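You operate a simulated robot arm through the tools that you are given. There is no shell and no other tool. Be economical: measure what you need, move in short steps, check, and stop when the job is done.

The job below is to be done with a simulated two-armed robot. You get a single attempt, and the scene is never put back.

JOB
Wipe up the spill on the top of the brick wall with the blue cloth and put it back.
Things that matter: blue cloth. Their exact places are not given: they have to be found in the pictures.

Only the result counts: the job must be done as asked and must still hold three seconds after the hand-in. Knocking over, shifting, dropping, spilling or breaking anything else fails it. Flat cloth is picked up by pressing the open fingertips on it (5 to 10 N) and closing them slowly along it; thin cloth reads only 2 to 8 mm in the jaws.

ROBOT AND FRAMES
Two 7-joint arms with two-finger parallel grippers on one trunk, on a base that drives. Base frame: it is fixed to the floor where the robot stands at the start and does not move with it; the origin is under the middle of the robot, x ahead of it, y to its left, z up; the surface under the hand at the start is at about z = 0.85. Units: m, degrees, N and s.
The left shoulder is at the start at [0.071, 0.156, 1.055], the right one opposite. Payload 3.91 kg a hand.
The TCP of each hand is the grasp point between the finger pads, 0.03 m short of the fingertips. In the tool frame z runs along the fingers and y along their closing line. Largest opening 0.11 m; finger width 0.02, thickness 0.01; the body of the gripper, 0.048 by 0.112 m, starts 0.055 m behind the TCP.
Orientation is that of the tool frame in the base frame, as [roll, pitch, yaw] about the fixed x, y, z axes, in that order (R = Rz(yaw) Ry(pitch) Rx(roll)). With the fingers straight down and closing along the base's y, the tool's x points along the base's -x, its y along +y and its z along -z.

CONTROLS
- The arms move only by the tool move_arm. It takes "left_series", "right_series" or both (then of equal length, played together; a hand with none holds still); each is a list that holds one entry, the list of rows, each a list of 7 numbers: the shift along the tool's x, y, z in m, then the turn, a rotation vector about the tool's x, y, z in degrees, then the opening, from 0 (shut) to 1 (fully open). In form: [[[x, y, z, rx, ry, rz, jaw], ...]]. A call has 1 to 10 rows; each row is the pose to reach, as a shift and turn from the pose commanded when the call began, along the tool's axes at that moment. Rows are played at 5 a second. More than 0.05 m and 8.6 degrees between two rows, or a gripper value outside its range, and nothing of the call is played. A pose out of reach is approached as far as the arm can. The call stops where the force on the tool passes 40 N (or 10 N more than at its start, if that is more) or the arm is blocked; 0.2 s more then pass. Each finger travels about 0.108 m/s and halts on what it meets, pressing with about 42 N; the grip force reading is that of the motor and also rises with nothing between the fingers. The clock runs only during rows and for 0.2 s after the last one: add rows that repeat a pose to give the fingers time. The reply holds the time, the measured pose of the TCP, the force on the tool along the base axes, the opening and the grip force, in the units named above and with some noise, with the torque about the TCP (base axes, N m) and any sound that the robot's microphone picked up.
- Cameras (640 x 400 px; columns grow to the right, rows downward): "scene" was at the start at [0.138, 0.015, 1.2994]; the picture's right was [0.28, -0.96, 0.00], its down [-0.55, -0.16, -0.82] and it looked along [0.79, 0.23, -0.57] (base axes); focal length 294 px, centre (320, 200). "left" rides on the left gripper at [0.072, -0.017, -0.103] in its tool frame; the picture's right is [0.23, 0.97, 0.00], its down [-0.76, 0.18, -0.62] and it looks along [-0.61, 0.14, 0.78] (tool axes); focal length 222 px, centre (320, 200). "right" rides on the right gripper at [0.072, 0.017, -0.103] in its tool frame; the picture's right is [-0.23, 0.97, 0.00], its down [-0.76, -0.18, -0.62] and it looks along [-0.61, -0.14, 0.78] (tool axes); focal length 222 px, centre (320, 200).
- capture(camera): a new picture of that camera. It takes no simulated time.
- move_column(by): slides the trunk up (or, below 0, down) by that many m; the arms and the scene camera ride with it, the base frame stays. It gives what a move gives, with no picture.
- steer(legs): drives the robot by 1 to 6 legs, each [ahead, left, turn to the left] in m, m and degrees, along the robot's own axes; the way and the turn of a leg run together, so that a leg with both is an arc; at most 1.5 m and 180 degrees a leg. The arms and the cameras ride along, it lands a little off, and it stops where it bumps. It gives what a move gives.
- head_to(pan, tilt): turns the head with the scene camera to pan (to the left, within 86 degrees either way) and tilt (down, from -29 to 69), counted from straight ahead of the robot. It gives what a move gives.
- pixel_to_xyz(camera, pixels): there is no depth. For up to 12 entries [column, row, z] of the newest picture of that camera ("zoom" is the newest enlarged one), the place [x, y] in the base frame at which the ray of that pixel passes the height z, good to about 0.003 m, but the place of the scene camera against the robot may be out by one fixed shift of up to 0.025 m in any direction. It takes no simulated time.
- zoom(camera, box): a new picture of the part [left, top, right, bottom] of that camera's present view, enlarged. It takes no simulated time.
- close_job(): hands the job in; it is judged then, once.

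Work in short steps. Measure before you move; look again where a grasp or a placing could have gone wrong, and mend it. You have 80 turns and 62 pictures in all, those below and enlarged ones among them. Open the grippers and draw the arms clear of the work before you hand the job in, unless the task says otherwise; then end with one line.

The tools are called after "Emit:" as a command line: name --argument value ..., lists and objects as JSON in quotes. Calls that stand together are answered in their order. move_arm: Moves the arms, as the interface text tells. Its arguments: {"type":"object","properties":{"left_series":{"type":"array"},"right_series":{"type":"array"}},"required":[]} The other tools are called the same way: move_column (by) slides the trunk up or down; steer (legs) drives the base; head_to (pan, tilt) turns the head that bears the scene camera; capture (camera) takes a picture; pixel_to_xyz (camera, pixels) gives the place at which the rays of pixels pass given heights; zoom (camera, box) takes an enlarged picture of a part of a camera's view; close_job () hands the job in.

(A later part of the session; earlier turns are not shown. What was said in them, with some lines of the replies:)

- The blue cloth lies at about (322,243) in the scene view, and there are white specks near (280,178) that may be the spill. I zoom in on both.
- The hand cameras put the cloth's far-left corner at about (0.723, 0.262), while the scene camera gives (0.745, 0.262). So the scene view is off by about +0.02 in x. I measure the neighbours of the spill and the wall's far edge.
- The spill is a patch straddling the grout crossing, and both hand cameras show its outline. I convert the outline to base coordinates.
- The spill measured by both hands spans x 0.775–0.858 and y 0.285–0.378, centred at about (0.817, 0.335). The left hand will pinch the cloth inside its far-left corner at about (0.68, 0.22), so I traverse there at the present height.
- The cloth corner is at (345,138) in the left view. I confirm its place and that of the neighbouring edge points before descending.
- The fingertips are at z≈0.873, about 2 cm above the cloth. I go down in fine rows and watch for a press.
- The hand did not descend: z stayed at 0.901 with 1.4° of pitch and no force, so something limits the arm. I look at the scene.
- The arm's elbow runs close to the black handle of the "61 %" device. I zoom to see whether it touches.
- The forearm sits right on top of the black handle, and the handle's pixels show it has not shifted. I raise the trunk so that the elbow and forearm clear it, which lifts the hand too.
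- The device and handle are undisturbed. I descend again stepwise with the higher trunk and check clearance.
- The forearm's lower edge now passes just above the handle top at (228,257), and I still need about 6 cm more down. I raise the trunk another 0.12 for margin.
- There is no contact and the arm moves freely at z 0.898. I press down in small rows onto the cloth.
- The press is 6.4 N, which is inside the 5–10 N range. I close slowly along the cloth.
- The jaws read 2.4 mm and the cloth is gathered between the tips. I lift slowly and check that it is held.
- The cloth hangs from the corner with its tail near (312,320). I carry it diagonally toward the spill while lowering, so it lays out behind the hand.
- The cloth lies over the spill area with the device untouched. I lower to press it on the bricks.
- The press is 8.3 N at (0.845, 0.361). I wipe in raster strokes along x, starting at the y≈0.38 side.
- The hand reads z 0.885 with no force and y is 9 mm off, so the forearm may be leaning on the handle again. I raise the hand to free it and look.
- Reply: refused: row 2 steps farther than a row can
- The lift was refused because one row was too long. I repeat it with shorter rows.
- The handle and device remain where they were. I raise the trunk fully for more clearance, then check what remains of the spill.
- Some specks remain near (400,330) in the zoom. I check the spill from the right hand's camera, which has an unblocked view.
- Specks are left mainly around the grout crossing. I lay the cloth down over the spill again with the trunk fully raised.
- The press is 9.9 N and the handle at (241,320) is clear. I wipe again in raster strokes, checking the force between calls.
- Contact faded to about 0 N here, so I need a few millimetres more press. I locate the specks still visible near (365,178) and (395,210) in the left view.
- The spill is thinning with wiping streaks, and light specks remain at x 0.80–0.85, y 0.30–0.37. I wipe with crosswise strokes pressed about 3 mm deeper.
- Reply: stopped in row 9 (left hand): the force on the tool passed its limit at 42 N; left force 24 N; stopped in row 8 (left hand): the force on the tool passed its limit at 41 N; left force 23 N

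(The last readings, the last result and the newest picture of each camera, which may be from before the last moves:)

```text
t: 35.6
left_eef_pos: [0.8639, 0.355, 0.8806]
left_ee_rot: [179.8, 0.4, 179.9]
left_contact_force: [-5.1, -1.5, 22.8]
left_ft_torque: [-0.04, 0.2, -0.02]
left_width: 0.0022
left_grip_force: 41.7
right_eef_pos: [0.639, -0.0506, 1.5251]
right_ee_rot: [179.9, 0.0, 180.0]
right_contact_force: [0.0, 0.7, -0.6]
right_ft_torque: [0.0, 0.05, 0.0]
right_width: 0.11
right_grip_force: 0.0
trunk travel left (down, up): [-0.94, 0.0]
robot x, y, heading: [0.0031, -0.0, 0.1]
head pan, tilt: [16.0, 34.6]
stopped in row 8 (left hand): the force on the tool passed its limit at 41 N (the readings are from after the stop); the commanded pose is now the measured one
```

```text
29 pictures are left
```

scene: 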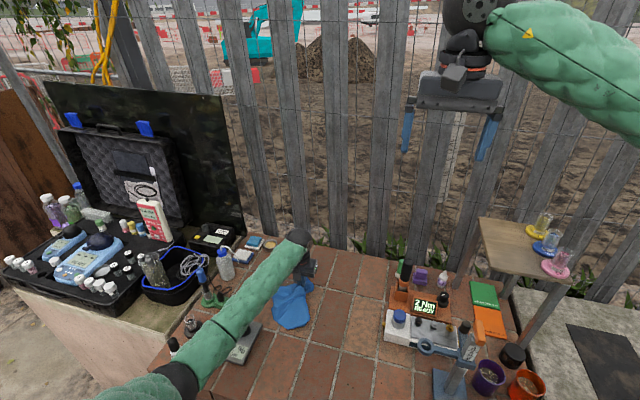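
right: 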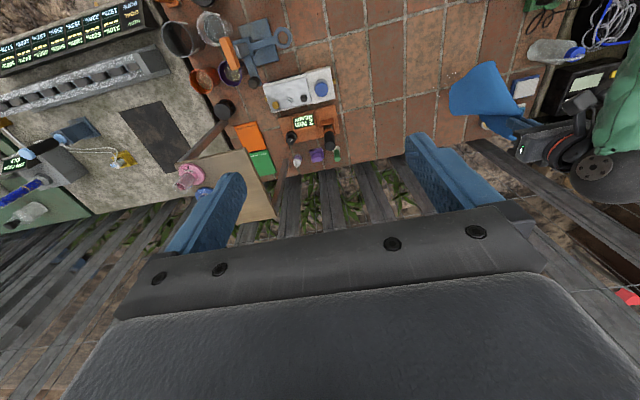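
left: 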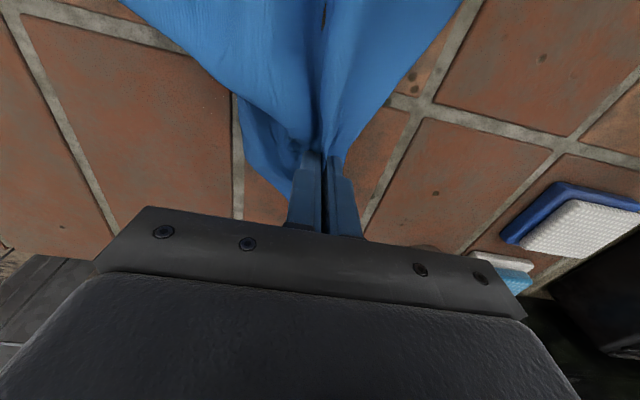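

The force ran up to about 23 N with solid contact. I lift the cloth and move it aside toward −y to inspect the spill.

Emit:
move_arm --left_series '[[[0, 0, -0.04, 0, 0, 0, 0], [0, 0, -0.08, 0, 0, 0, 0], [0, -0.01, -0.125, 0, 0, 0, 0], [0, -0.02, -0.17, 0, 0, 0, 0], [0, -0.03, -0.215, 0, 0, 0, 0], [0, -0.05, -0.25, 0, 0, 0, 0], [0, -0.09, -0.27, 0, 0, 0, 0], [0, -0.13, -0.27, 0, 0, 0, 0], [0, -0.16, -0.27, 0, 0, 0, 0]]]'

Emit:
capture --camera "left"

Emit:
zoom --camera "scene" --box '[240, 240, 340, 310]'

```text
t: 37.6
left_eef_pos: [0.8611, 0.1945, 1.1483]
left_ee_rot: [179.7, 0.1, -179.9]
left_contact_force: [-0.3, 0.3, -0.1]
left_ft_torque: [0.0, 0.0, -0.02]
left_width: 0.0021
left_grip_force: 41.8
right_eef_pos: [0.6383, -0.0484, 1.5256]
right_ee_rot: [180.0, 0.0, 180.0]
right_contact_force: [-0.1, -0.1, -0.8]
right_ft_torque: [0.01, 0.02, 0.01]
right_width: 0.1098
right_grip_force: 0.0
trunk travel left (down, up): [-0.94, 0.0]
robot x, y, heading: [0.0027, -0.0017, 0.3]
head pan, tilt: [16.0, 34.6]
```

```text
28 pictures are left
```

left: 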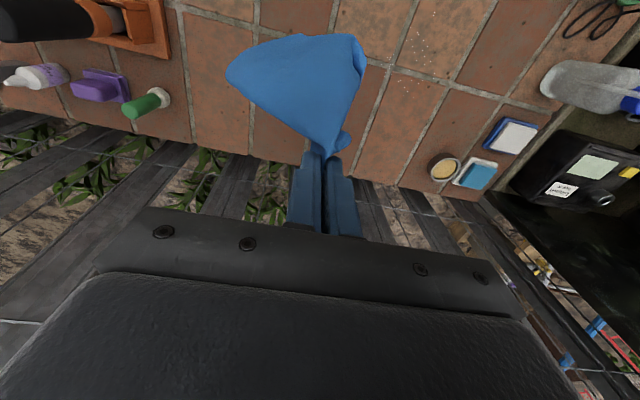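

```text
5.71 times, centred on (290, 275) of scene
```

zoom: 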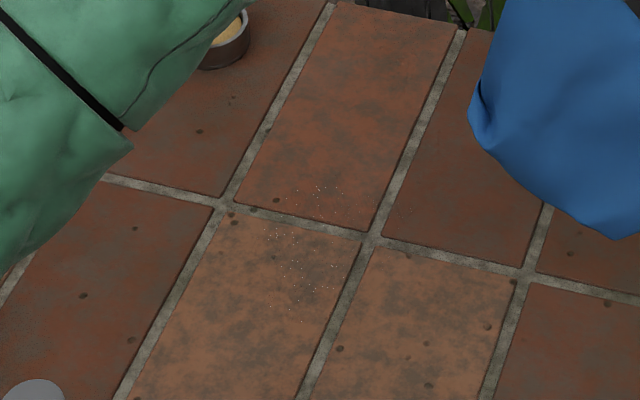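

Only sparse white specks remain. I zoom on the left view to locate them exactly.

Emit:
zoom --camera "left" --box '[370, 0, 490, 100]'

Emit:
pixel_to_xyz --camera "zoom" --pixels '[[320, 200, 0.85], [240, 120, 0.85], [300, 60, 0.85], [350, 100, 0.85], [300, 300, 0.85], [250, 250, 0.85]]'

```text
4.00 times, centred on (430, 50) of left
```

zoom: 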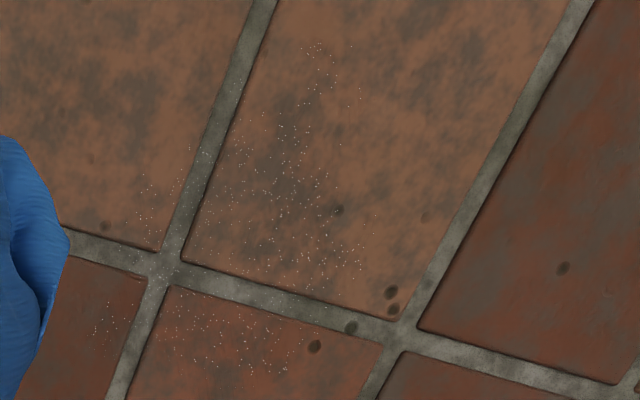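

```text
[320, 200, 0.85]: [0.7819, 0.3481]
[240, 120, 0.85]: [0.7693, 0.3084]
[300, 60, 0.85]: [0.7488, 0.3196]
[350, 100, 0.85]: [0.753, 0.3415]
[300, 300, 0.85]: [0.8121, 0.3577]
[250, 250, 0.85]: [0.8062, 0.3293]
```

The residue spans x 0.74–0.835, y 0.285–0.37, slightly smeared toward the robot. I lay the cloth across it again, trailing behind the hand.

Emit:
move_arm --left_series '[[[0.031, 0.0155, 0.008, 0, 0, 0, 0], [0.071, 0.0355, 0.028, 0, 0, 0, 0], [0.111, 0.0605, 0.043, 0, 0, 0, 0], [0.101, 0.0805, 0.083, 0, 0, 0, 0], [0.086, 0.0955, 0.123, 0, 0, 0, 0], [0.071, 0.1105, 0.163, 0, 0, 0, 0], [0.056, 0.1305, 0.203, 0, 0, 0, 0], [0.041, 0.1505, 0.238, 0, 0, 0, 0], [0.031, 0.1655, 0.26, 0, 0, 0, 0], [0.031, 0.1655, 0.267, 0, 0, 0, 0]]]'

```text
t: 39.9
left_eef_pos: [0.8314, 0.3613, 0.8829]
left_ee_rot: [179.9, 0.1, -179.9]
left_contact_force: [-0.4, 0.4, 0.6]
left_ft_torque: [-0.04, 0.0, -0.02]
left_width: 0.0021
left_grip_force: 42.5
right_eef_pos: [0.6382, -0.0489, 1.5242]
right_ee_rot: [179.9, 0.0, -179.9]
right_contact_force: [-0.8, 0.7, 0.0]
right_ft_torque: [0.02, 0.02, 0.02]
right_width: 0.1099
right_grip_force: 0.1
trunk travel left (down, up): [-0.94, 0.0]
robot x, y, heading: [0.0015, -0.0003, 0.0]
head pan, tilt: [16.0, 34.6]
```

There is no contact yet at z 0.883. I press 3 mm more and run strokes, pressing slightly deeper nearer the robot.

Emit:
move_arm --left_series '[[[0, 0, 0.002, 0, 0, 0, 0], [0.03, 0, 0.004, 0, 0, 0, 0], [0.06, 0, 0.005, 0, 0, 0, 0], [0.085, 0, 0.006, 0, 0, 0, 0]]]'

Emit:
capture --camera "scene"

```text
t: 40.8
left_eef_pos: [0.758, 0.3613, 0.882]
left_ee_rot: [179.9, 0.6, -179.9]
left_contact_force: [-4.6, 0.0, 23.0]
left_ft_torque: [0.02, 0.26, 0.01]
left_width: 0.002
left_grip_force: 42.5
right_eef_pos: [0.6376, -0.051, 1.5258]
right_ee_rot: [180.0, 0.0, 179.9]
right_contact_force: [0.3, 0.5, 0.0]
right_ft_torque: [-0.02, 0.0, 0.02]
right_width: 0.1101
right_grip_force: 0.0
trunk travel left (down, up): [-0.94, 0.0]
robot x, y, heading: [0.0023, 0.0024, -0.2]
head pan, tilt: [16.0, 34.6]
stopped in row 4 (left hand): the force on the tool passed its limit at 43 N (the readings are from after the stop); the commanded pose is now the measured one
```

```text
25 pictures are left
```

scene: 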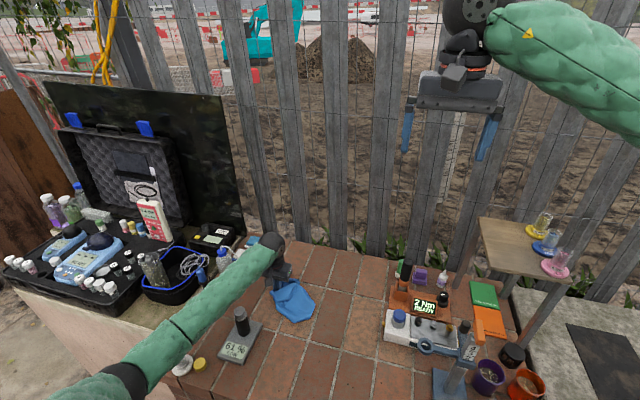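

There is good contact at 23 N. I continue with raster strokes toward lower y at this depth.

Emit:
move_arm --left_series '[[[0, -0.015, 0, 0, 0, 0, 0], [-0.025, -0.015, 0, 0, 0, 0, 0], [-0.05, -0.015, 0.001, 0, 0, 0, 0], [-0.08, -0.015, 0.001, 0, 0, 0, 0], [-0.08, -0.03, 0.001, 0, 0, 0, 0], [-0.05, -0.03, 0.001, 0, 0, 0, 0], [-0.02, -0.03, 0, 0, 0, 0, 0], [0.01, -0.03, 0, 0, 0, 0, 0], [0.01, -0.042, 0, 0, 0, 0, 0]]]'

Emit:
move_arm --left_series '[[[-0.03, 0, 0.001, 0, 0, 0, 0], [-0.06, 0, 0.001, 0, 0, 0, 0], [-0.085, 0, 0.001, 0, 0, 0, 0], [-0.085, -0.014, 0.001, 0, 0, 0, 0], [-0.055, -0.014, 0.001, 0, 0, 0, 0], [-0.025, -0.014, 0, 0, 0, 0, 0], [0.0, -0.014, 0, 0, 0, 0, 0], [-0.0, -0.028, 0, 0, 0, 0, 0], [-0.04, -0.028, 0.001, 0, 0, 0, 0], [-0.08, -0.028, 0.001, 0, 0, 0, 0]]]'

```text
t: 42.8
left_eef_pos: [0.7447, 0.3205, 0.8825]
left_ee_rot: [179.8, 0.4, -179.9]
left_contact_force: [-4.3, 6.0, 32.9]
left_ft_torque: [0.23, 0.22, 0.01]
left_width: 0.0022
left_grip_force: 41.8
right_eef_pos: [0.6356, -0.0483, 1.5264]
right_ee_rot: [-180.0, 0.1, 180.0]
right_contact_force: [0.0, 0.5, 0.9]
right_ft_torque: [0.01, 0.0, -0.01]
right_width: 0.11
right_grip_force: 0.1
trunk travel left (down, up): [-0.94, 0.0]
robot x, y, heading: [0.0029, 0.0052, 0.2]
head pan, tilt: [16.0, 34.6]
```

```text
t: 44.0
left_eef_pos: [0.8213, 0.3047, 0.8827]
left_ee_rot: [-180.0, 0.9, -179.9]
left_contact_force: [-3.8, -0.8, 18.4]
left_ft_torque: [0.02, 0.18, 0.02]
left_width: 0.0021
left_grip_force: 41.9
right_eef_pos: [0.6375, -0.0482, 1.5258]
right_ee_rot: [-180.0, 0.0, -180.0]
right_contact_force: [-0.1, -0.3, -0.3]
right_ft_torque: [0.0, -0.01, 0.02]
right_width: 0.1099
right_grip_force: 0.2
trunk travel left (down, up): [-0.94, 0.0]
robot x, y, heading: [-0.0016, -0.0022, -0.1]
head pan, tilt: [16.0, 34.6]
stopped in row 5 (left hand): the force on the tool passed its limit at 49 N (the readings are from after the stop); the commanded pose is now the measured one
```

Contact is firm, and the last call stopped on force at (0.821, 0.305). I continue slightly lighter over the remaining low-y strip.

Emit:
move_arm --left_series '[[[0.02, 0, -0.001, 0, 0, 0, 0], [0.045, 0, -0.001, 0, 0, 0, 0], [0.07, 0, -0.001, 0, 0, 0, 0], [0.07, -0.014, -0.001, 0, 0, 0, 0], [0.04, -0.014, -0.001, 0, 0, 0, 0], [0.01, -0.014, -0.001, 0, 0, 0, 0], [-0.02, -0.014, -0.001, 0, 0, 0, 0]]]'

Emit:
move_arm --left_series '[[[0, 0, -0.04, 0, 0, 0, 0], [0, -0.01, -0.085, 0, 0, 0, 0], [0, -0.02, -0.13, 0, 0, 0, 0], [0, -0.03, -0.175, 0, 0, 0, 0], [0, -0.05, -0.215, 0, 0, 0, 0], [0, -0.07, -0.255, 0, 0, 0, 0], [0, -0.1, -0.27, 0, 0, 0, 0]]]'

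Emit:
zoom --camera "scene" --box '[240, 240, 340, 310]'

Emit:
capture --camera "left"

```text
t: 45.5
left_eef_pos: [0.8421, 0.2909, 0.8818]
left_ee_rot: [179.9, 0.9, -179.8]
left_contact_force: [-3.6, 1.1, 15.8]
left_ft_torque: [-0.02, 0.2, -0.02]
left_width: 0.0024
left_grip_force: 42.6
right_eef_pos: [0.6386, -0.0481, 1.5252]
right_ee_rot: [-180.0, 0.0, -180.0]
right_contact_force: [0.2, 1.0, 0.0]
right_ft_torque: [-0.01, 0.02, -0.05]
right_width: 0.1101
right_grip_force: 0.1
trunk travel left (down, up): [-0.94, 0.0]
robot x, y, heading: [-0.0, 0.0, 0.1]
head pan, tilt: [16.0, 34.6]
```

```text
t: 47.1
left_eef_pos: [0.8394, 0.1909, 1.1505]
left_ee_rot: [179.9, 0.6, -179.9]
left_contact_force: [0.4, -0.2, -0.2]
left_ft_torque: [0.03, 0.0, 0.02]
left_width: 0.0019
left_grip_force: 42.5
right_eef_pos: [0.6392, -0.0498, 1.5253]
right_ee_rot: [179.9, 0.0, 179.9]
right_contact_force: [-0.4, 0.6, -0.7]
right_ft_torque: [-0.01, 0.05, -0.01]
right_width: 0.11
right_grip_force: 0.1
trunk travel left (down, up): [-0.94, 0.0]
robot x, y, heading: [0.0027, 0.0012, -0.2]
head pan, tilt: [16.0, 34.6]
```

```text
5.71 times, centred on (290, 275) of scene
```

zoom: 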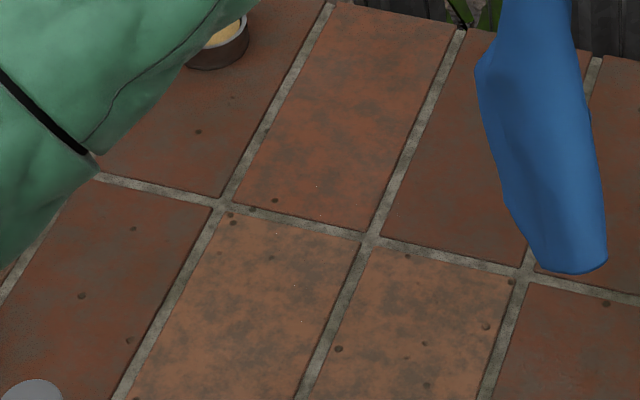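

```text
23 pictures are left
```

left: 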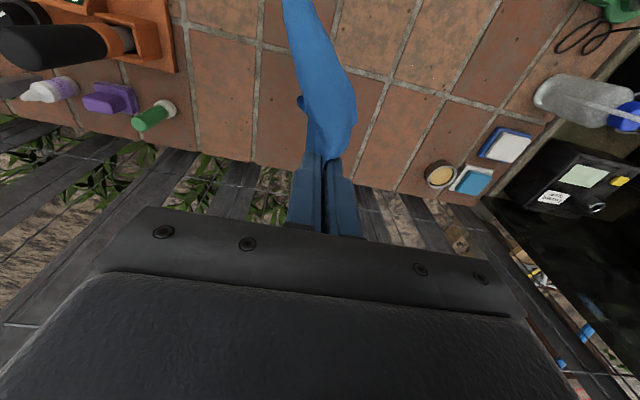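

Nearly everything is gone. I zoom on the left view for any last specks.

Emit:
zoom --camera "left" --box '[380, 20, 480, 100]'

Emit:
pixel_to_xyz --camera "zoom" --pixels '[[320, 200, 0.85], [200, 100, 0.85], [400, 100, 0.85], [200, 300, 0.85]]'

```text
5.00 times, centred on (430, 60) of left
```

zoom: 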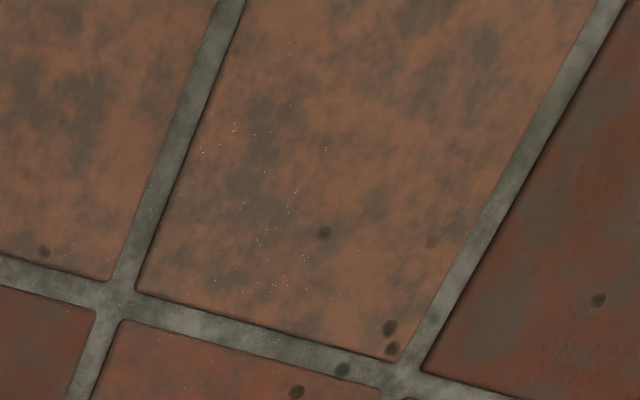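

```text
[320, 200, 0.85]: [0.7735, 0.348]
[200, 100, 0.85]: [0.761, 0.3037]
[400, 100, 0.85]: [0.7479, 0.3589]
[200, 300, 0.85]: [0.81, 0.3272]
```

A few specks remain at x 0.76–0.81, y 0.29–0.35. I do one more pass over that area the same way.

Emit:
move_arm --left_series '[[[0.02, 0.01, 0.008, 0, 0, 0, 0], [0.055, 0.035, 0.028, 0, 0, 0, 0], [0.089, 0.065, 0.045, 0, 0, 0, 0], [0.079, 0.08, 0.085, 0, 0, 0, 0], [0.064, 0.095, 0.125, 0, 0, 0, 0], [0.049, 0.11, 0.165, 0, 0, 0, 0], [0.034, 0.13, 0.205, 0, 0, 0, 0], [0.019, 0.15, 0.24, 0, 0, 0, 0], [0.015, 0.165, 0.262, 0, 0, 0, 0], [0.015, 0.165, 0.269, 0, 0, 0, 0]]]'

Emit:
move_arm --left_series '[[[0.02, 0, 0.003, 0, 0, 0, 0], [0.045, 0, 0.003, 0, 0, 0, 0], [0.075, 0, 0.002, 0, 0, 0, 0], [0.075, -0.013, 0.002, 0, 0, 0, 0], [0.045, -0.013, 0.002, 0, 0, 0, 0], [0.01, -0.013, 0.003, 0, 0, 0, 0], [0.01, -0.026, 0.003, 0, 0, 0, 0], [0.045, -0.026, 0.002, 0, 0, 0, 0], [0.08, -0.026, 0.002, 0, 0, 0, 0]]]'

```text
t: 49.4
left_eef_pos: [0.8274, 0.3552, 0.8839]
left_ee_rot: [-180.0, 0.9, -179.8]
left_contact_force: [0.2, -0.9, -0.1]
left_ft_torque: [0.02, 0.02, -0.02]
left_width: 0.0023
left_grip_force: 41.5
right_eef_pos: [0.6382, -0.0484, 1.5248]
right_ee_rot: [179.9, 0.1, 179.9]
right_contact_force: [0.4, -0.9, 0.1]
right_ft_torque: [-0.01, -0.01, -0.02]
right_width: 0.1101
right_grip_force: 0.1
trunk travel left (down, up): [-0.94, 0.0]
robot x, y, heading: [-0.0042, -0.0012, 0.3]
head pan, tilt: [16.0, 34.6]
```

```text
t: 51.4
left_eef_pos: [0.7511, 0.3301, 0.8814]
left_ee_rot: [180.0, 1.2, 180.0]
left_contact_force: [-5.5, -1.1, 22.3]
left_ft_torque: [0.0, 0.25, 0.01]
left_width: 0.0022
left_grip_force: 42.4
right_eef_pos: [0.6375, -0.0494, 1.5251]
right_ee_rot: [-179.9, 0.1, 180.0]
right_contact_force: [-0.1, 0.0, -1.1]
right_ft_torque: [0.0, 0.02, 0.01]
right_width: 0.1097
right_grip_force: 0.1
trunk travel left (down, up): [-0.94, 0.0]
robot x, y, heading: [-0.0037, 0.0028, -0.3]
head pan, tilt: [16.0, 34.6]
stopped in row 9 (left hand): the force on the tool passed its limit at 42 N (the readings are from after the stop); the commanded pose is now the measured one
```

There is firm contact at (0.751, 0.330). I finish the remaining strip down to y 0.28, then lift aside and look.

Emit:
move_arm --left_series '[[[0.003, -0.013, -0.001, 0, 0, 0, 0], [-0.03, -0.013, -0.001, 0, 0, 0, 0], [-0.065, -0.013, -0.001, 0, 0, 0, 0], [-0.065, -0.026, -0.001, 0, 0, 0, 0], [-0.03, -0.026, -0.001, 0, 0, 0, 0], [0.005, -0.026, -0.001, 0, 0, 0, 0], [0.005, -0.04, -0.001, 0, 0, 0, 0], [-0.03, -0.04, -0.001, 0, 0, 0, 0], [-0.07, -0.04, -0.001, 0, 0, 0, 0], [-0.09, -0.035, -0.001, 0, 0, 0, 0]]]'

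Emit:
move_arm --left_series '[[[0, 0, -0.04, 0, 0, 0, 0], [0, -0.01, -0.085, 0, 0, 0, 0], [0, -0.02, -0.13, 0, 0, 0, 0], [0, -0.03, -0.175, 0, 0, 0, 0], [0, -0.05, -0.215, 0, 0, 0, 0], [0, -0.07, -0.255, 0, 0, 0, 0], [0, -0.1, -0.27, 0, 0, 0, 0]]]'

Emit:
zoom --camera "left" --box '[380, 20, 480, 100]'

Emit:
capture --camera "scene"

```text
t: 53.6
left_eef_pos: [0.8402, 0.2942, 0.8834]
left_ee_rot: [-179.9, 1.0, -180.0]
left_contact_force: [-2.4, 0.6, 8.6]
left_ft_torque: [0.01, 0.15, -0.04]
left_width: 0.0022
left_grip_force: 42.0
right_eef_pos: [0.6383, -0.0494, 1.5251]
right_ee_rot: [179.9, 0.1, 180.0]
right_contact_force: [-0.4, -0.3, 0.2]
right_ft_torque: [-0.04, 0.0, 0.01]
right_width: 0.1104
right_grip_force: 0.1
trunk travel left (down, up): [-0.94, 0.0]
robot x, y, heading: [0.0012, -0.0027, -0.0]
head pan, tilt: [16.0, 34.6]
```

```text
t: 55.2
left_eef_pos: [0.8369, 0.1958, 1.1531]
left_ee_rot: [180.0, 1.0, -180.0]
left_contact_force: [0.1, -0.7, -0.2]
left_ft_torque: [0.02, 0.01, -0.01]
left_width: 0.0022
left_grip_force: 42.3
right_eef_pos: [0.6398, -0.0495, 1.5248]
right_ee_rot: [179.8, 0.0, 180.0]
right_contact_force: [0.1, 0.7, 0.1]
right_ft_torque: [0.02, 0.01, 0.0]
right_width: 0.1098
right_grip_force: 0.0
trunk travel left (down, up): [-0.94, 0.0]
robot x, y, heading: [0.0027, 0.0005, -0.0]
head pan, tilt: [16.0, 34.6]
```

```text
5.00 times, centred on (430, 60) of left
```

zoom: 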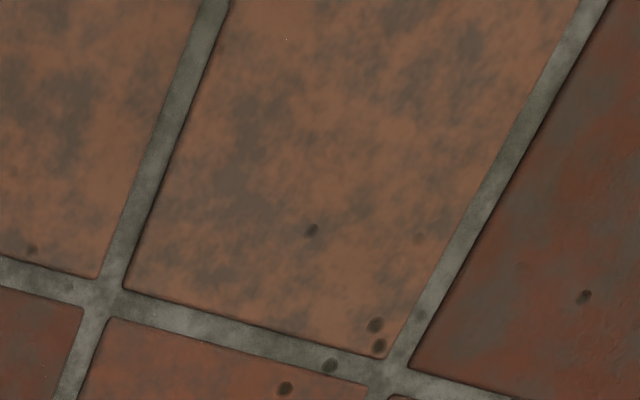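

```text
20 pictures are left
```

scene: 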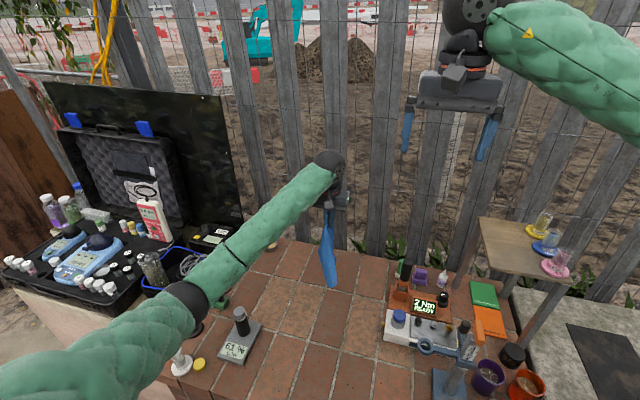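

The spill area is clean apart from one or two single-pixel specks. Now I carry the cloth back high, toward its near-right corner at about (0.50, 0.07).

Emit:
move_arm --left_series '[[[0.02, -0.005, -0.03, 0, 0, 0, 0], [0.055, -0.02, -0.04, 0, 0, 0, 0], [0.095, -0.035, -0.047, 0, 0, 0, 0], [0.135, -0.05, -0.047, 0, 0, 0, 0], [0.175, -0.065, -0.047, 0, 0, 0, 0], [0.215, -0.08, -0.047, 0, 0, 0, 0], [0.255, -0.095, -0.047, 0, 0, 0, 0], [0.295, -0.11, -0.047, 0, 0, 0, 0], [0.33, -0.125, -0.047, 0, 0, 0, 0], [0.33, -0.125, -0.047, 0, 0, 0, 0]]]'

Emit:
capture --camera "scene"

```text
t: 57.4
left_eef_pos: [0.5057, 0.0697, 1.1912]
left_ee_rot: [180.0, 1.0, 179.9]
left_contact_force: [-0.3, 0.5, -0.8]
left_ft_torque: [-0.01, -0.04, 0.0]
left_width: 0.0022
left_grip_force: 41.7
right_eef_pos: [0.6398, -0.0483, 1.5257]
right_ee_rot: [-180.0, 0.0, 180.0]
right_contact_force: [-0.2, -0.2, -0.2]
right_ft_torque: [0.01, 0.02, 0.0]
right_width: 0.1101
right_grip_force: 0.0
trunk travel left (down, up): [-0.94, 0.0]
robot x, y, heading: [-0.0028, -0.0024, -0.2]
head pan, tilt: [16.0, 34.6]
```

```text
19 pictures are left
```

scene: 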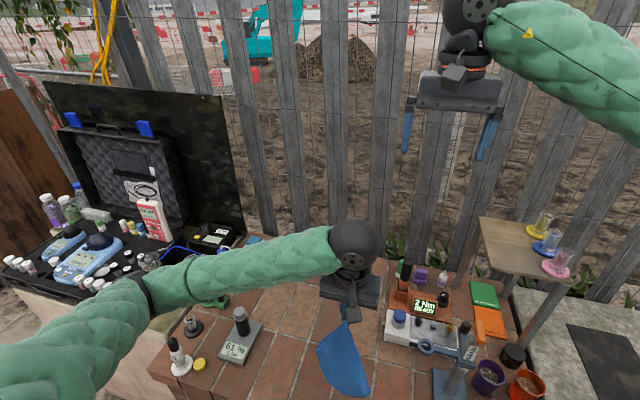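

The cloth hangs clear over its near-right corner place. I lay it down along the diagonal in an arc toward its original grip point at (0.68, 0.22).

Emit:
move_arm --left_series '[[[-0.023, 0.02, 0.026, 0, 0, 0, 0], [-0.053, 0.045, 0.046, 0, 0, 0, 0], [-0.083, 0.071, 0.071, 0, 0, 0, 0], [-0.108, 0.093, 0.106, 0, 0, 0, 0], [-0.131, 0.113, 0.145, 0, 0, 0, 0], [-0.15, 0.129, 0.187, 0, 0, 0, 0], [-0.165, 0.142, 0.23, 0, 0, 0, 0], [-0.175, 0.15, 0.27, 0, 0, 0, 0], [-0.178, 0.153, 0.298, 0, 0, 0, 0], [-0.178, 0.153, 0.302, 0, 0, 0, 0]]]'

Emit:
capture --camera "scene"

Emit:
capture --camera "left"

```text
t: 59.6
left_eef_pos: [0.6906, 0.2236, 0.8938]
left_ee_rot: [180.0, 1.1, 179.9]
left_contact_force: [-0.5, 0.0, 0.7]
left_ft_torque: [0.0, -0.04, -0.01]
left_width: 0.002
left_grip_force: 41.8
right_eef_pos: [0.6395, -0.0489, 1.5254]
right_ee_rot: [-179.9, 0.1, 180.0]
right_contact_force: [0.2, -0.4, -0.3]
right_ft_torque: [0.01, 0.02, 0.03]
right_width: 0.1098
right_grip_force: 0.1
trunk travel left (down, up): [-0.94, 0.0]
robot x, y, heading: [-0.0024, 0.0037, -0.0]
head pan, tilt: [16.0, 34.6]
```

```text
18 pictures are left
```

scene: 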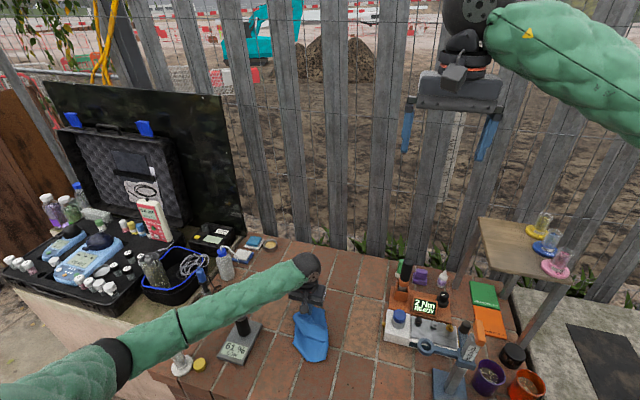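

```text
17 pictures are left
```

left: 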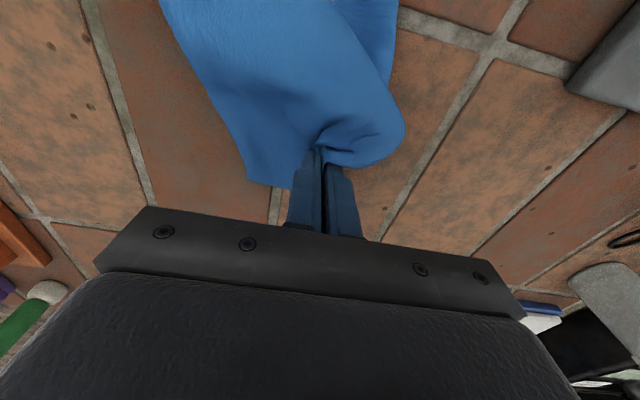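

The cloth is back, lying from the grip toward (312,362) in the scene view. I measure its extent against the original corners.

Emit:
pixel_to_xyz --camera "scene" --pixels '[[298, 350, 0.855], [312, 362, 0.855], [326, 352, 0.855], [297, 315, 0.855], [325, 308, 0.855], [305, 300, 0.86]]'

Emit:
zoom --camera "scene" --box '[240, 280, 380, 380]'

```text
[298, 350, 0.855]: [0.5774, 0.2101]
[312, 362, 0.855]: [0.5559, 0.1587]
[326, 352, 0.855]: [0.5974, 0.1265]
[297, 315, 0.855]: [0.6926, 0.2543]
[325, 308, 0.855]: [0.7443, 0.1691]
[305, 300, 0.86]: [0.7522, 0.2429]
```

```text
4.00 times, centred on (310, 330) of scene
```

zoom: 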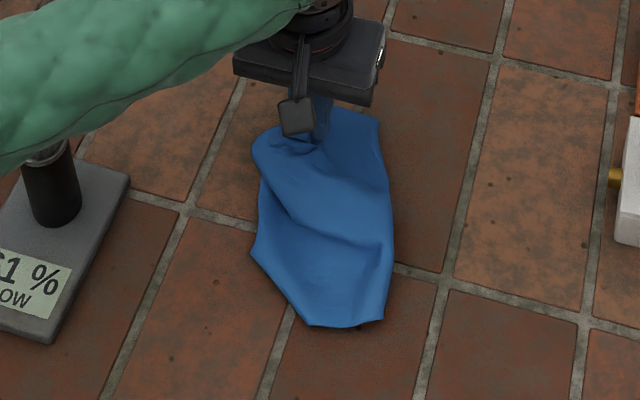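

The cloth is about 5 cm far/left of its original centre (0.595, 0.152) and partly folded. I release here at touch height and lift, so I can pull it straight from its near end.

Emit:
move_arm --left_series '[[[0, 0, 0.006, 0, 0, 0, 0], [0, 0, 0.006, 0, 0, 0, 0.15], [0, 0, 0.006, 0, 0, 0, 0.3], [0, 0, 0.006, 0, 0, 0, 0.4], [0, 0, -0.02, 0, 0, 0, 0.4], [0, 0, -0.06, 0, 0, 0, 0.4], [0.03, -0.02, -0.09, 0, 0, 0, 0.45], [0.06, -0.04, -0.1, 0, 0, 0, 0.5], [0.04, -0.04, -0.12, 0, 0, 0, 0.5]]]'

Emit:
capture --camera "left"

Emit:
pixel_to_xyz --camera "left" --pixels '[[320, 100, 0.852], [250, 50, 0.852], [320, 50, 0.852], [390, 50, 0.852], [250, 100, 0.852], [390, 100, 0.852], [320, 10, 0.852]]'

```text
t: 61.6
left_eef_pos: [0.6473, 0.1826, 1.0122]
left_ee_rot: [180.0, 0.9, -179.9]
left_contact_force: [0.1, -0.2, -0.2]
left_ft_torque: [0.01, -0.01, -0.01]
left_width: 0.0547
left_grip_force: 0.2
right_eef_pos: [0.6397, -0.0488, 1.5239]
right_ee_rot: [180.0, -0.1, 179.9]
right_contact_force: [0.1, -0.1, 0.7]
right_ft_torque: [0.0, 0.0, 0.03]
right_width: 0.11
right_grip_force: 0.0
trunk travel left (down, up): [-0.94, 0.0]
robot x, y, heading: [-0.0005, 0.0011, -0.2]
head pan, tilt: [16.0, 34.6]
```

```text
15 pictures are left
```

left: 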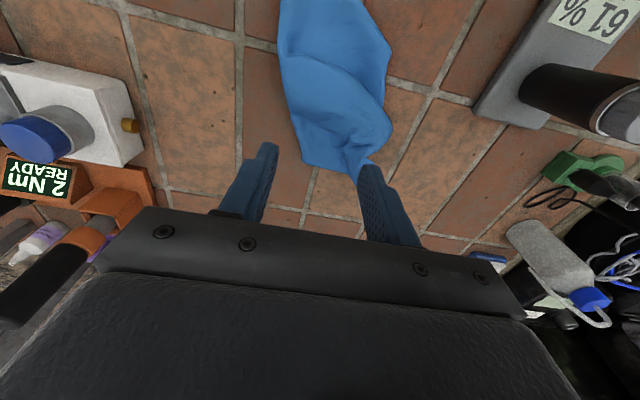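

```text
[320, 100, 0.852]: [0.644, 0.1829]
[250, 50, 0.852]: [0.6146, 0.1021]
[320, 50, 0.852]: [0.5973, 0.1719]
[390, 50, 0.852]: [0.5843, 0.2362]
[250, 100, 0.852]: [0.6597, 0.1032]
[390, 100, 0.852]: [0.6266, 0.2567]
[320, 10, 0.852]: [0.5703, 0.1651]
```

The far edge lies at (302,163)–(370,165), with the near end out of the top of this view. I zoom the scene view to find the cloth's corners.

Emit:
zoom --camera "scene" --box '[240, 290, 380, 390]'

Emit:
pixel_to_xyz --camera "zoom" --pixels '[[320, 280, 0.852], [380, 280, 0.852], [250, 220, 0.852], [370, 100, 0.852]]'

```text
4.00 times, centred on (310, 340) of scene
```

zoom: 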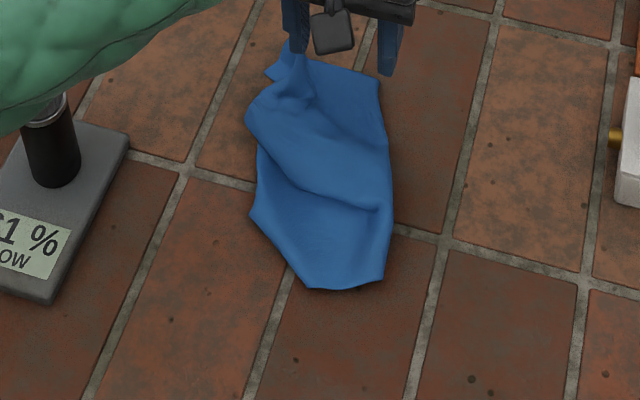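

```text
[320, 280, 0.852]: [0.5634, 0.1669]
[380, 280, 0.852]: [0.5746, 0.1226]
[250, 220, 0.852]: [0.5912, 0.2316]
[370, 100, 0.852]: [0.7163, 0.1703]
```

The near end lies at about (0.55, 0.12–0.165) after the x correction. I lower the open fingers onto it at (0.567, 0.14).

Emit:
move_arm --left_series '[[[0.03, -0.015, 0.02, 0, 0, 0, 0.45], [0.06, -0.03, 0.05, 0, 0, 0, 0.45], [0.08, -0.042, 0.085, 0, 0, 0, 0.45], [0.08, -0.042, 0.115, 0, 0, 0, 0.45], [0.08, -0.042, 0.125, 0, 0, 0, 0.45], [0.08, -0.042, 0.129, 0, 0, 0, 0.45], [0.08, -0.042, 0.131, 0, 0, 0, 0.45], [0.08, -0.042, 0.131, 0, 0, 0, 0.45]]]'

Emit:
capture --camera "scene"

```text
t: 63.4
left_eef_pos: [0.5692, 0.1399, 0.8824]
left_ee_rot: [-180.0, 0.9, 180.0]
left_contact_force: [-0.4, 0.4, -0.8]
left_ft_torque: [0.03, -0.07, 0.01]
left_width: 0.0492
left_grip_force: 0.1
right_eef_pos: [0.6384, -0.0482, 1.5245]
right_ee_rot: [-180.0, 0.0, -180.0]
right_contact_force: [0.3, 0.4, 0.3]
right_ft_torque: [0.02, 0.01, 0.01]
right_width: 0.11
right_grip_force: 0.1
trunk travel left (down, up): [-0.94, 0.0]
robot x, y, heading: [0.0016, 0.0017, 0.0]
head pan, tilt: [16.0, 34.6]
```

```text
13 pictures are left
```

scene: 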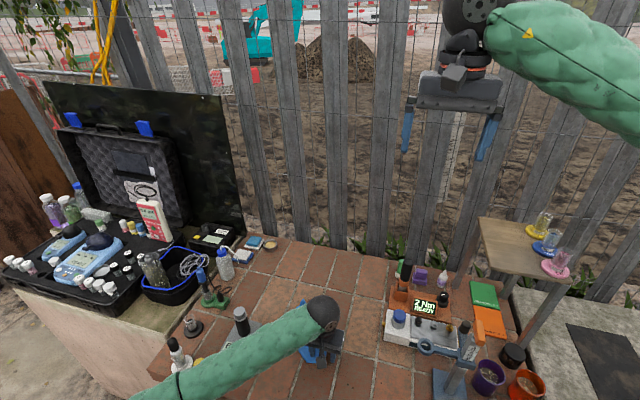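

There is no contact yet. I press further in 1 mm rows.

Emit:
move_arm --left_series '[[[0, 0, 0.001, 0, 0, 0, 0.45], [0, 0, 0.002, 0, 0, 0, 0.45], [0, 0, 0.003, 0, 0, 0, 0.45], [0, 0, 0.003, 0, 0, 0, 0.45]]]'

```text
t: 64.4
left_eef_pos: [0.5677, 0.138, 0.8813]
left_ee_rot: [-179.9, 1.2, 180.0]
left_contact_force: [2.4, -0.1, 39.6]
left_ft_torque: [1.18, 0.14, -0.04]
left_width: 0.0493
left_grip_force: 0.0
right_eef_pos: [0.6358, -0.0493, 1.5253]
right_ee_rot: [-180.0, 0.1, 180.0]
right_contact_force: [1.6, 1.3, 0.6]
right_ft_torque: [0.0, 0.03, 0.03]
right_width: 0.1101
right_grip_force: 0.1
trunk travel left (down, up): [-0.94, 0.0]
robot x, y, heading: [0.0007, -0.0009, -0.3]
head pan, tilt: [16.0, 34.6]
```

The press is now 39.6 N, which is too much. I ease up 2 mm and close slowly.

Emit:
move_arm --left_series '[[[0, 0, -0.0018, 0, 0, 0, 0.45], [0, 0, -0.0018, 0, 0, 0, 0.38], [0, 0, -0.0018, 0, 0, 0, 0.31], [0, 0, -0.0018, 0, 0, 0, 0.24], [0, 0, -0.0018, 0, 0, 0, 0.17], [0, 0, -0.0018, 0, 0, 0, 0.1], [0, 0, -0.0018, 0, 0, 0, 0.04], [0, 0, -0.0018, 0, 0, 0, 0], [0, 0, -0.0018, 0, 0, 0, 0], [0, 0, -0.0018, 0, 0, 0, 0]]]'

Emit:
capture --camera "left"

```text
t: 66.6
left_eef_pos: [0.5685, 0.1402, 0.88]
left_ee_rot: [180.0, 1.1, -180.0]
left_contact_force: [-0.3, 4.3, 31.2]
left_ft_torque: [0.37, 0.16, -0.01]
left_width: 0.0026
left_grip_force: 41.6
right_eef_pos: [0.6371, -0.0488, 1.5255]
right_ee_rot: [179.9, 0.0, 179.9]
right_contact_force: [-0.7, -0.3, -0.1]
right_ft_torque: [0.0, -0.01, -0.03]
right_width: 0.11
right_grip_force: 0.1
trunk travel left (down, up): [-0.94, 0.0]
robot x, y, heading: [-0.0009, -0.0025, -0.1]
head pan, tilt: [16.0, 34.6]
```

```text
12 pictures are left
```

left: 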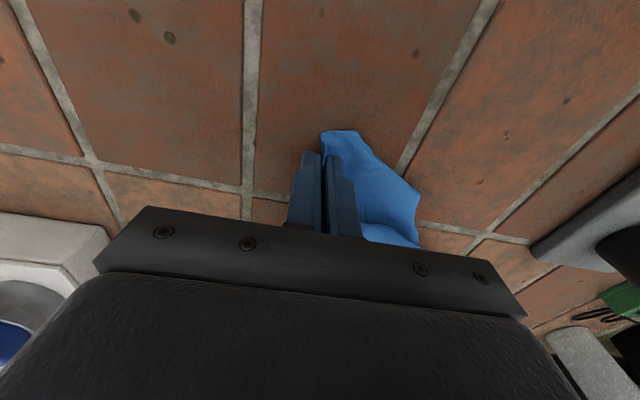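

The near end is held (2.6 mm). I pull it slightly lifted toward (0.50, 0.07), its original near-right place.

Emit:
move_arm --left_series '[[[0, 0, -0.006, 0, 0, 0, 0], [0.008, -0.008, -0.012, 0, 0, 0, 0], [0.018, -0.018, -0.012, 0, 0, 0, 0], [0.028, -0.028, -0.012, 0, 0, 0, 0], [0.038, -0.04, -0.012, 0, 0, 0, 0], [0.05, -0.052, -0.012, 0, 0, 0, 0], [0.06, -0.064, -0.012, 0, 0, 0, 0], [0.07, -0.075, -0.01, 0, 0, 0, 0]]]'

Emit:
capture --camera "scene"

```text
t: 68.4
left_eef_pos: [0.499, 0.0646, 0.8888]
left_ee_rot: [180.0, 1.0, -179.9]
left_contact_force: [-0.1, 0.2, 0.6]
left_ft_torque: [0.01, 0.04, 0.03]
left_width: 0.0025
left_grip_force: 41.2
right_eef_pos: [0.6377, -0.0494, 1.525]
right_ee_rot: [179.9, 0.0, 180.0]
right_contact_force: [0.3, 0.1, 0.3]
right_ft_torque: [-0.01, 0.02, 0.0]
right_width: 0.1098
right_grip_force: 0.1
trunk travel left (down, up): [-0.94, 0.0]
robot x, y, heading: [0.0014, -0.0039, -0.0]
head pan, tilt: [16.0, 34.6]
```

```text
11 pictures are left
```

scene: 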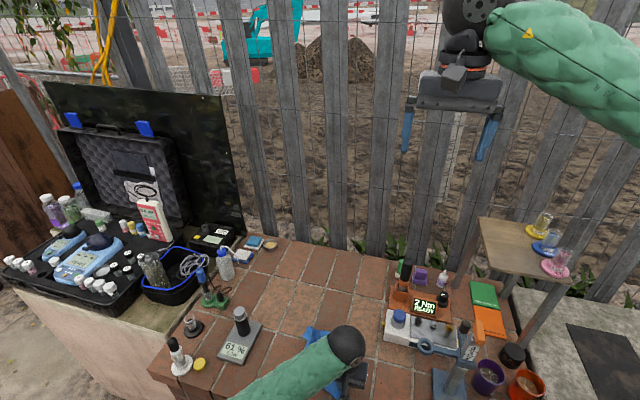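

The pull went through, and the cloth now stretches from about (310,330) toward the hand. I release, lift clear up and back to +y, and look at the shape.

Emit:
move_arm --left_series '[[[0, 0, 0.006, 0, 0, 0, 0], [0, 0, 0.006, 0, 0, 0, 0.15], [0, 0, 0.006, 0, 0, 0, 0.3], [0, 0, 0.006, 0, 0, 0, 0.35], [0, 0, -0.03, 0, 0, 0, 0.4], [0, 0, -0.07, 0, 0, 0, 0.4], [0, 0, -0.11, 0, 0, 0, 0.4], [-0.02, 0.02, -0.15, 0, 0, 0, 0.4], [-0.05, 0.04, -0.18, 0, 0, 0, 0.4], [-0.09, 0.06, -0.19, 0, 0, 0, 0.4]]]'

Emit:
move_arm --left_series '[[[-0.04, 0.02, 0, 0, 0, 0, 0.4], [-0.08, 0.04, 0, 0, 0, 0, 0.4], [-0.12, 0.06, 0, 0, 0, 0, 0.4], [-0.16, 0.08, 0, 0, 0, 0, 0.4]]]'

Emit:
zoom --camera "scene" --box '[220, 280, 412, 400]'

Emit:
pixel_to_xyz --camera "zoom" --pixels '[[320, 100, 0.852], [320, 200, 0.852], [320, 300, 0.852], [420, 200, 0.852], [420, 300, 0.852]]'

```text
t: 70.6
left_eef_pos: [0.5859, 0.126, 1.0791]
left_ee_rot: [-180.0, 0.9, -180.0]
left_contact_force: [-0.2, -0.5, 0.5]
left_ft_torque: [-0.05, 0.0, -0.02]
left_width: 0.0441
left_grip_force: 0.0
right_eef_pos: [0.6399, -0.048, 1.5258]
right_ee_rot: [-180.0, 0.0, -180.0]
right_contact_force: [0.5, 0.2, -0.4]
right_ft_torque: [0.0, -0.01, -0.01]
right_width: 0.1098
right_grip_force: 0.1
trunk travel left (down, up): [-0.94, 0.0]
robot x, y, heading: [0.0007, -0.0035, -0.0]
head pan, tilt: [16.0, 34.6]
```

```text
t: 71.6
left_eef_pos: [0.7457, 0.2073, 1.0802]
left_ee_rot: [-180.0, 0.8, -179.9]
left_contact_force: [-0.2, 0.3, -0.5]
left_ft_torque: [-0.01, 0.0, -0.02]
left_width: 0.044
left_grip_force: 0.0
right_eef_pos: [0.6418, -0.0486, 1.5252]
right_ee_rot: [-179.9, -0.1, 179.9]
right_contact_force: [-0.8, 0.6, -0.1]
right_ft_torque: [0.01, 0.03, 0.04]
right_width: 0.11
right_grip_force: 0.1
trunk travel left (down, up): [-0.94, 0.0]
robot x, y, heading: [-0.0033, -0.0007, -0.3]
head pan, tilt: [16.0, 34.6]
```

```text
3.33 times, centred on (316, 340) of scene
```

zoom: 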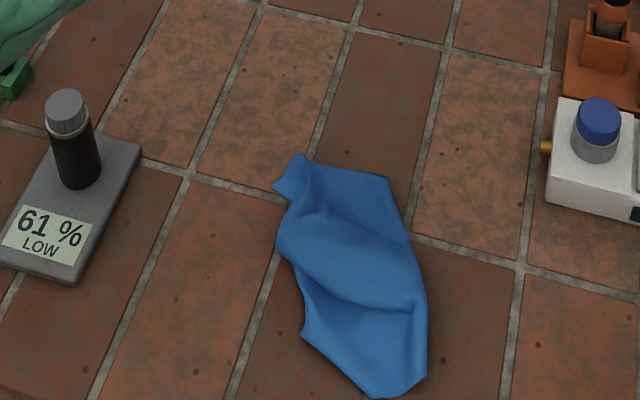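

```text
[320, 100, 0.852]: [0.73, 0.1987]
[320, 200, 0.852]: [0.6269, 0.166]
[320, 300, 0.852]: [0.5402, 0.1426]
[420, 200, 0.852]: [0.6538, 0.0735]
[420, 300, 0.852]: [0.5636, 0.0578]
```

The cloth lies inside its original footprint but is still folded. Its far-left tip is at (300,160) in the zoom, and I locate it with the left camera to pull it straight.

Emit:
capture --camera "left"

Emit:
pixel_to_xyz --camera "left" --pixels '[[320, 60, 0.852], [320, 20, 0.852], [270, 60, 0.852], [270, 20, 0.852], [320, 100, 0.852]]'

```text
9 pictures are left
```

left: 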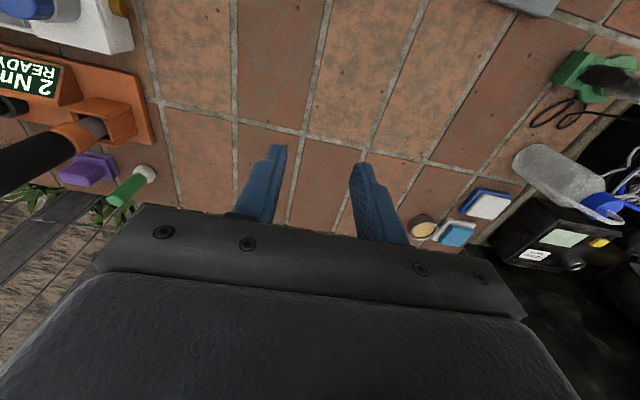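

```text
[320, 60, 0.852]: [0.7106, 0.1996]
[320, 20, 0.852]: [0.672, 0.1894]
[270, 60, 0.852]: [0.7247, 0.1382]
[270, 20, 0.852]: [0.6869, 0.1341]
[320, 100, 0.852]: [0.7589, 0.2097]
```

The tip is out of view (x<0.65), consistent with the scene estimate of about (0.635, 0.196). I go above (0.61, 0.18) and lower with narrow fingers.

Emit:
move_arm --left_series '[[[0.045, -0.009, 0, 0, 0, 0, 0.35], [0.09, -0.018, 0.01, 0, 0, 0, 0.35], [0.133, -0.027, 0.03, 0, 0, 0, 0.35], [0.133, -0.027, 0.07, 0, 0, 0, 0.35], [0.133, -0.027, 0.11, 0, 0, 0, 0.35], [0.133, -0.027, 0.15, 0, 0, 0, 0.35], [0.133, -0.027, 0.18, 0, 0, 0, 0.35]]]'

Emit:
capture --camera "left"

```text
t: 73.2
left_eef_pos: [0.6172, 0.1773, 0.8993]
left_ee_rot: [-180.0, 0.9, 179.9]
left_contact_force: [-0.2, -0.5, 0.6]
left_ft_torque: [-0.04, 0.0, 0.0]
left_width: 0.0383
left_grip_force: 0.0
right_eef_pos: [0.6388, -0.0496, 1.5245]
right_ee_rot: [-179.9, 0.0, -180.0]
right_contact_force: [-0.2, 0.4, 0.2]
right_ft_torque: [0.0, -0.02, 0.05]
right_width: 0.1099
right_grip_force: 0.0
trunk travel left (down, up): [-0.94, 0.0]
robot x, y, heading: [-0.0017, 0.0025, 0.0]
head pan, tilt: [16.0, 34.6]
```

```text
8 pictures are left
```

left: 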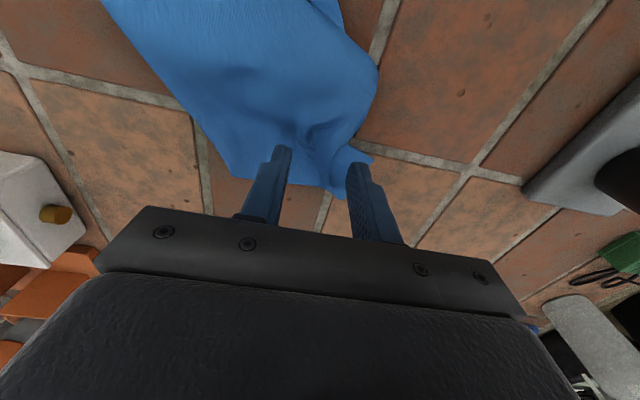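

The fingers straddle the gathered neck at the far-left corner, with fingertips 1–2 cm above the brick. I lower to light contact and close slowly.

Emit:
move_arm --left_series '[[[0, 0, 0.01, 0, 0, 0, 0.38], [0, 0, 0.016, 0, 0, 0, 0.38], [0, 0, 0.018, 0, 0, 0, 0.36], [0, 0, 0.018, 0, 0, 0, 0.28], [0, 0, 0.018, 0, 0, 0, 0.2], [0, 0, 0.018, 0, 0, 0, 0.12], [0, 0, 0.018, 0, 0, 0, 0.05], [0, 0, 0.018, 0, 0, 0, 0], [0, 0, 0.018, 0, 0, 0, 0], [0, 0, 0.018, 0, 0, 0, 0]]]'

```text
t: 75.4
left_eef_pos: [0.6163, 0.178, 0.8832]
left_ee_rot: [179.9, 1.0, 180.0]
left_contact_force: [0.4, 0.0, 1.0]
left_ft_torque: [-0.01, 0.02, -0.02]
left_width: 0.0026
left_grip_force: 41.9
right_eef_pos: [0.6386, -0.0482, 1.5253]
right_ee_rot: [-180.0, -0.1, 180.0]
right_contact_force: [-0.1, -0.5, -1.1]
right_ft_torque: [-0.02, -0.03, 0.01]
right_width: 0.11
right_grip_force: 0.1
trunk travel left (down, up): [-0.94, 0.0]
robot x, y, heading: [-0.0005, -0.0017, 0.0]
head pan, tilt: [16.0, 34.6]
```

The jaws read 2.6 mm, so the corner is held. I pull it slightly lifted to about (0.69, 0.235), then release.

Emit:
move_arm --left_series '[[[0, 0, -0.01, 0, 0, 0, 0], [-0.01, 0.008, -0.014, 0, 0, 0, 0], [-0.02, 0.016, -0.014, 0, 0, 0, 0], [-0.03, 0.025, -0.014, 0, 0, 0, 0], [-0.042, 0.034, -0.014, 0, 0, 0, 0], [-0.054, 0.044, -0.014, 0, 0, 0, 0], [-0.066, 0.052, -0.012, 0, 0, 0, 0], [-0.072, 0.057, -0.006, 0, 0, 0, 0], [-0.072, 0.057, -0.003, 0, 0, 0, 0.15], [-0.072, 0.057, -0.003, 0, 0, 0, 0.35]]]'

Emit:
move_arm --left_series '[[[0, 0, -0.03, 0, 0, 0, 0.4], [0, 0, -0.07, 0, 0, 0, 0.4], [0, 0, -0.11, 0, 0, 0, 0.4], [0, 0, -0.15, 0, 0, 0, 0.4], [-0.03, 0.01, -0.18, 0, 0, 0, 0.4], [-0.07, 0.02, -0.2, 0, 0, 0, 0.4]]]'

Emit:
zoom --camera "scene" --box '[220, 280, 412, 400]'

```text
t: 77.6
left_eef_pos: [0.6877, 0.2355, 0.8869]
left_ee_rot: [-180.0, 1.0, -179.9]
left_contact_force: [0.0, 0.1, 0.1]
left_ft_torque: [-0.01, 0.0, -0.01]
left_width: 0.0382
left_grip_force: 0.0
right_eef_pos: [0.6389, -0.0482, 1.5255]
right_ee_rot: [180.0, 0.1, 179.9]
right_contact_force: [0.3, 0.2, 0.1]
right_ft_torque: [0.02, 0.03, 0.0]
right_width: 0.1099
right_grip_force: 0.1
trunk travel left (down, up): [-0.94, 0.0]
robot x, y, heading: [0.0, -0.0002, 0.1]
head pan, tilt: [16.0, 34.6]
```

```text
t: 79.0
left_eef_pos: [0.7557, 0.2549, 1.0868]
left_ee_rot: [180.0, 0.8, -180.0]
left_contact_force: [0.0, 0.0, -0.2]
left_ft_torque: [0.0, -0.02, 0.03]
left_width: 0.044
left_grip_force: 0.1
right_eef_pos: [0.6403, -0.0469, 1.5254]
right_ee_rot: [180.0, -0.1, -179.9]
right_contact_force: [-0.3, -0.4, 0.3]
right_ft_torque: [0.0, -0.01, 0.02]
right_width: 0.1099
right_grip_force: 0.0
trunk travel left (down, up): [-0.94, 0.0]
robot x, y, heading: [0.0, 0.0006, -0.1]
head pan, tilt: [16.0, 34.6]
```

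```text
3.33 times, centred on (316, 340) of scene
```

zoom: 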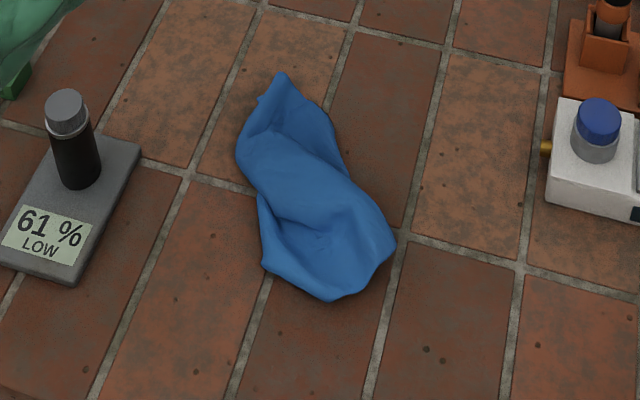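

The cloth now rests centred at about (0.60, 0.175), against (0.595, 0.152) originally, inside its original footprint. I draw the left arm up and away to the left, then do a final check of the spill place and surroundings.

Emit:
move_arm --left_series '[[[0, 0, -0.05, 0, 0, 0, 0.6], [0, 0, -0.1, 0, 0, 0, 0.8], [0, 0, -0.15, 0, 0, 0, 1], [0, 0, -0.2, 0, 0, 0, 1], [0.02, 0.04, -0.22, 0, 0, 0, 1], [0.04, 0.08, -0.24, 0, 0, 0, 1], [0.06, 0.12, -0.25, 0, 0, 0, 1], [0.08, 0.16, -0.26, 0, 0, 0, 1], [0.1, 0.2, -0.26, 0, 0, 0, 1], [0.12, 0.24, -0.26, 0, 0, 0, 1]]]'

Emit:
capture --camera "scene"

Emit:
zoom --camera "scene" --box '[240, 240, 340, 310]'

```text
t: 81.2
left_eef_pos: [0.6278, 0.4954, 1.3456]
left_ee_rot: [-180.0, 1.1, 179.8]
left_contact_force: [-0.2, -0.3, 0.2]
left_ft_torque: [0.01, 0.0, -0.02]
left_width: 0.1102
left_grip_force: 0.1
right_eef_pos: [0.637, -0.049, 1.5273]
right_ee_rot: [-180.0, 0.1, 179.9]
right_contact_force: [-0.2, -0.3, 0.5]
right_ft_torque: [-0.01, -0.02, 0.0]
right_width: 0.11
right_grip_force: 0.0
trunk travel left (down, up): [-0.94, 0.0]
robot x, y, heading: [0.0025, 0.0002, -0.0]
head pan, tilt: [16.0, 34.6]
```

```text
6 pictures are left
```

scene: 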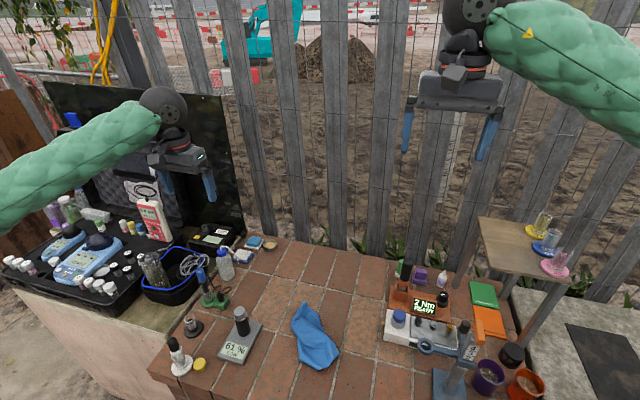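

```text
5.71 times, centred on (290, 275) of scene
```

zoom: 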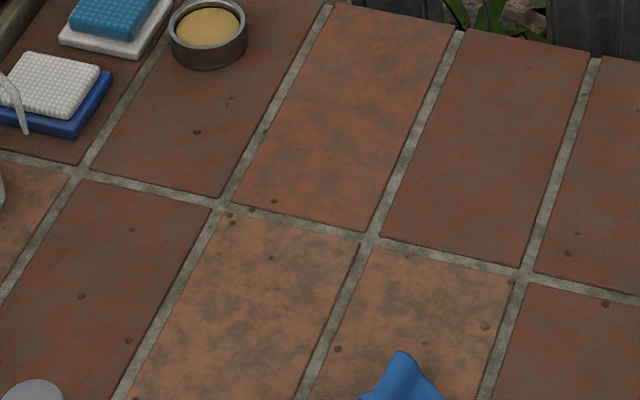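

The spill spot is clean, the cloth is back in its place, every neighbouring object stands where it was, and both grippers are open and clear. I hand in.

Emit:
close_job

```text
The job is handed in.
```

I wiped up the spill, apart from perhaps one or two tiny specks seen in close-up, and put the blue cloth back within about 2.5 cm of where it was, though it is rumpled rather than flat. Nothing else looks moved: the forearm touched the handle of the "61 %" device at one point, but the device did not shift.
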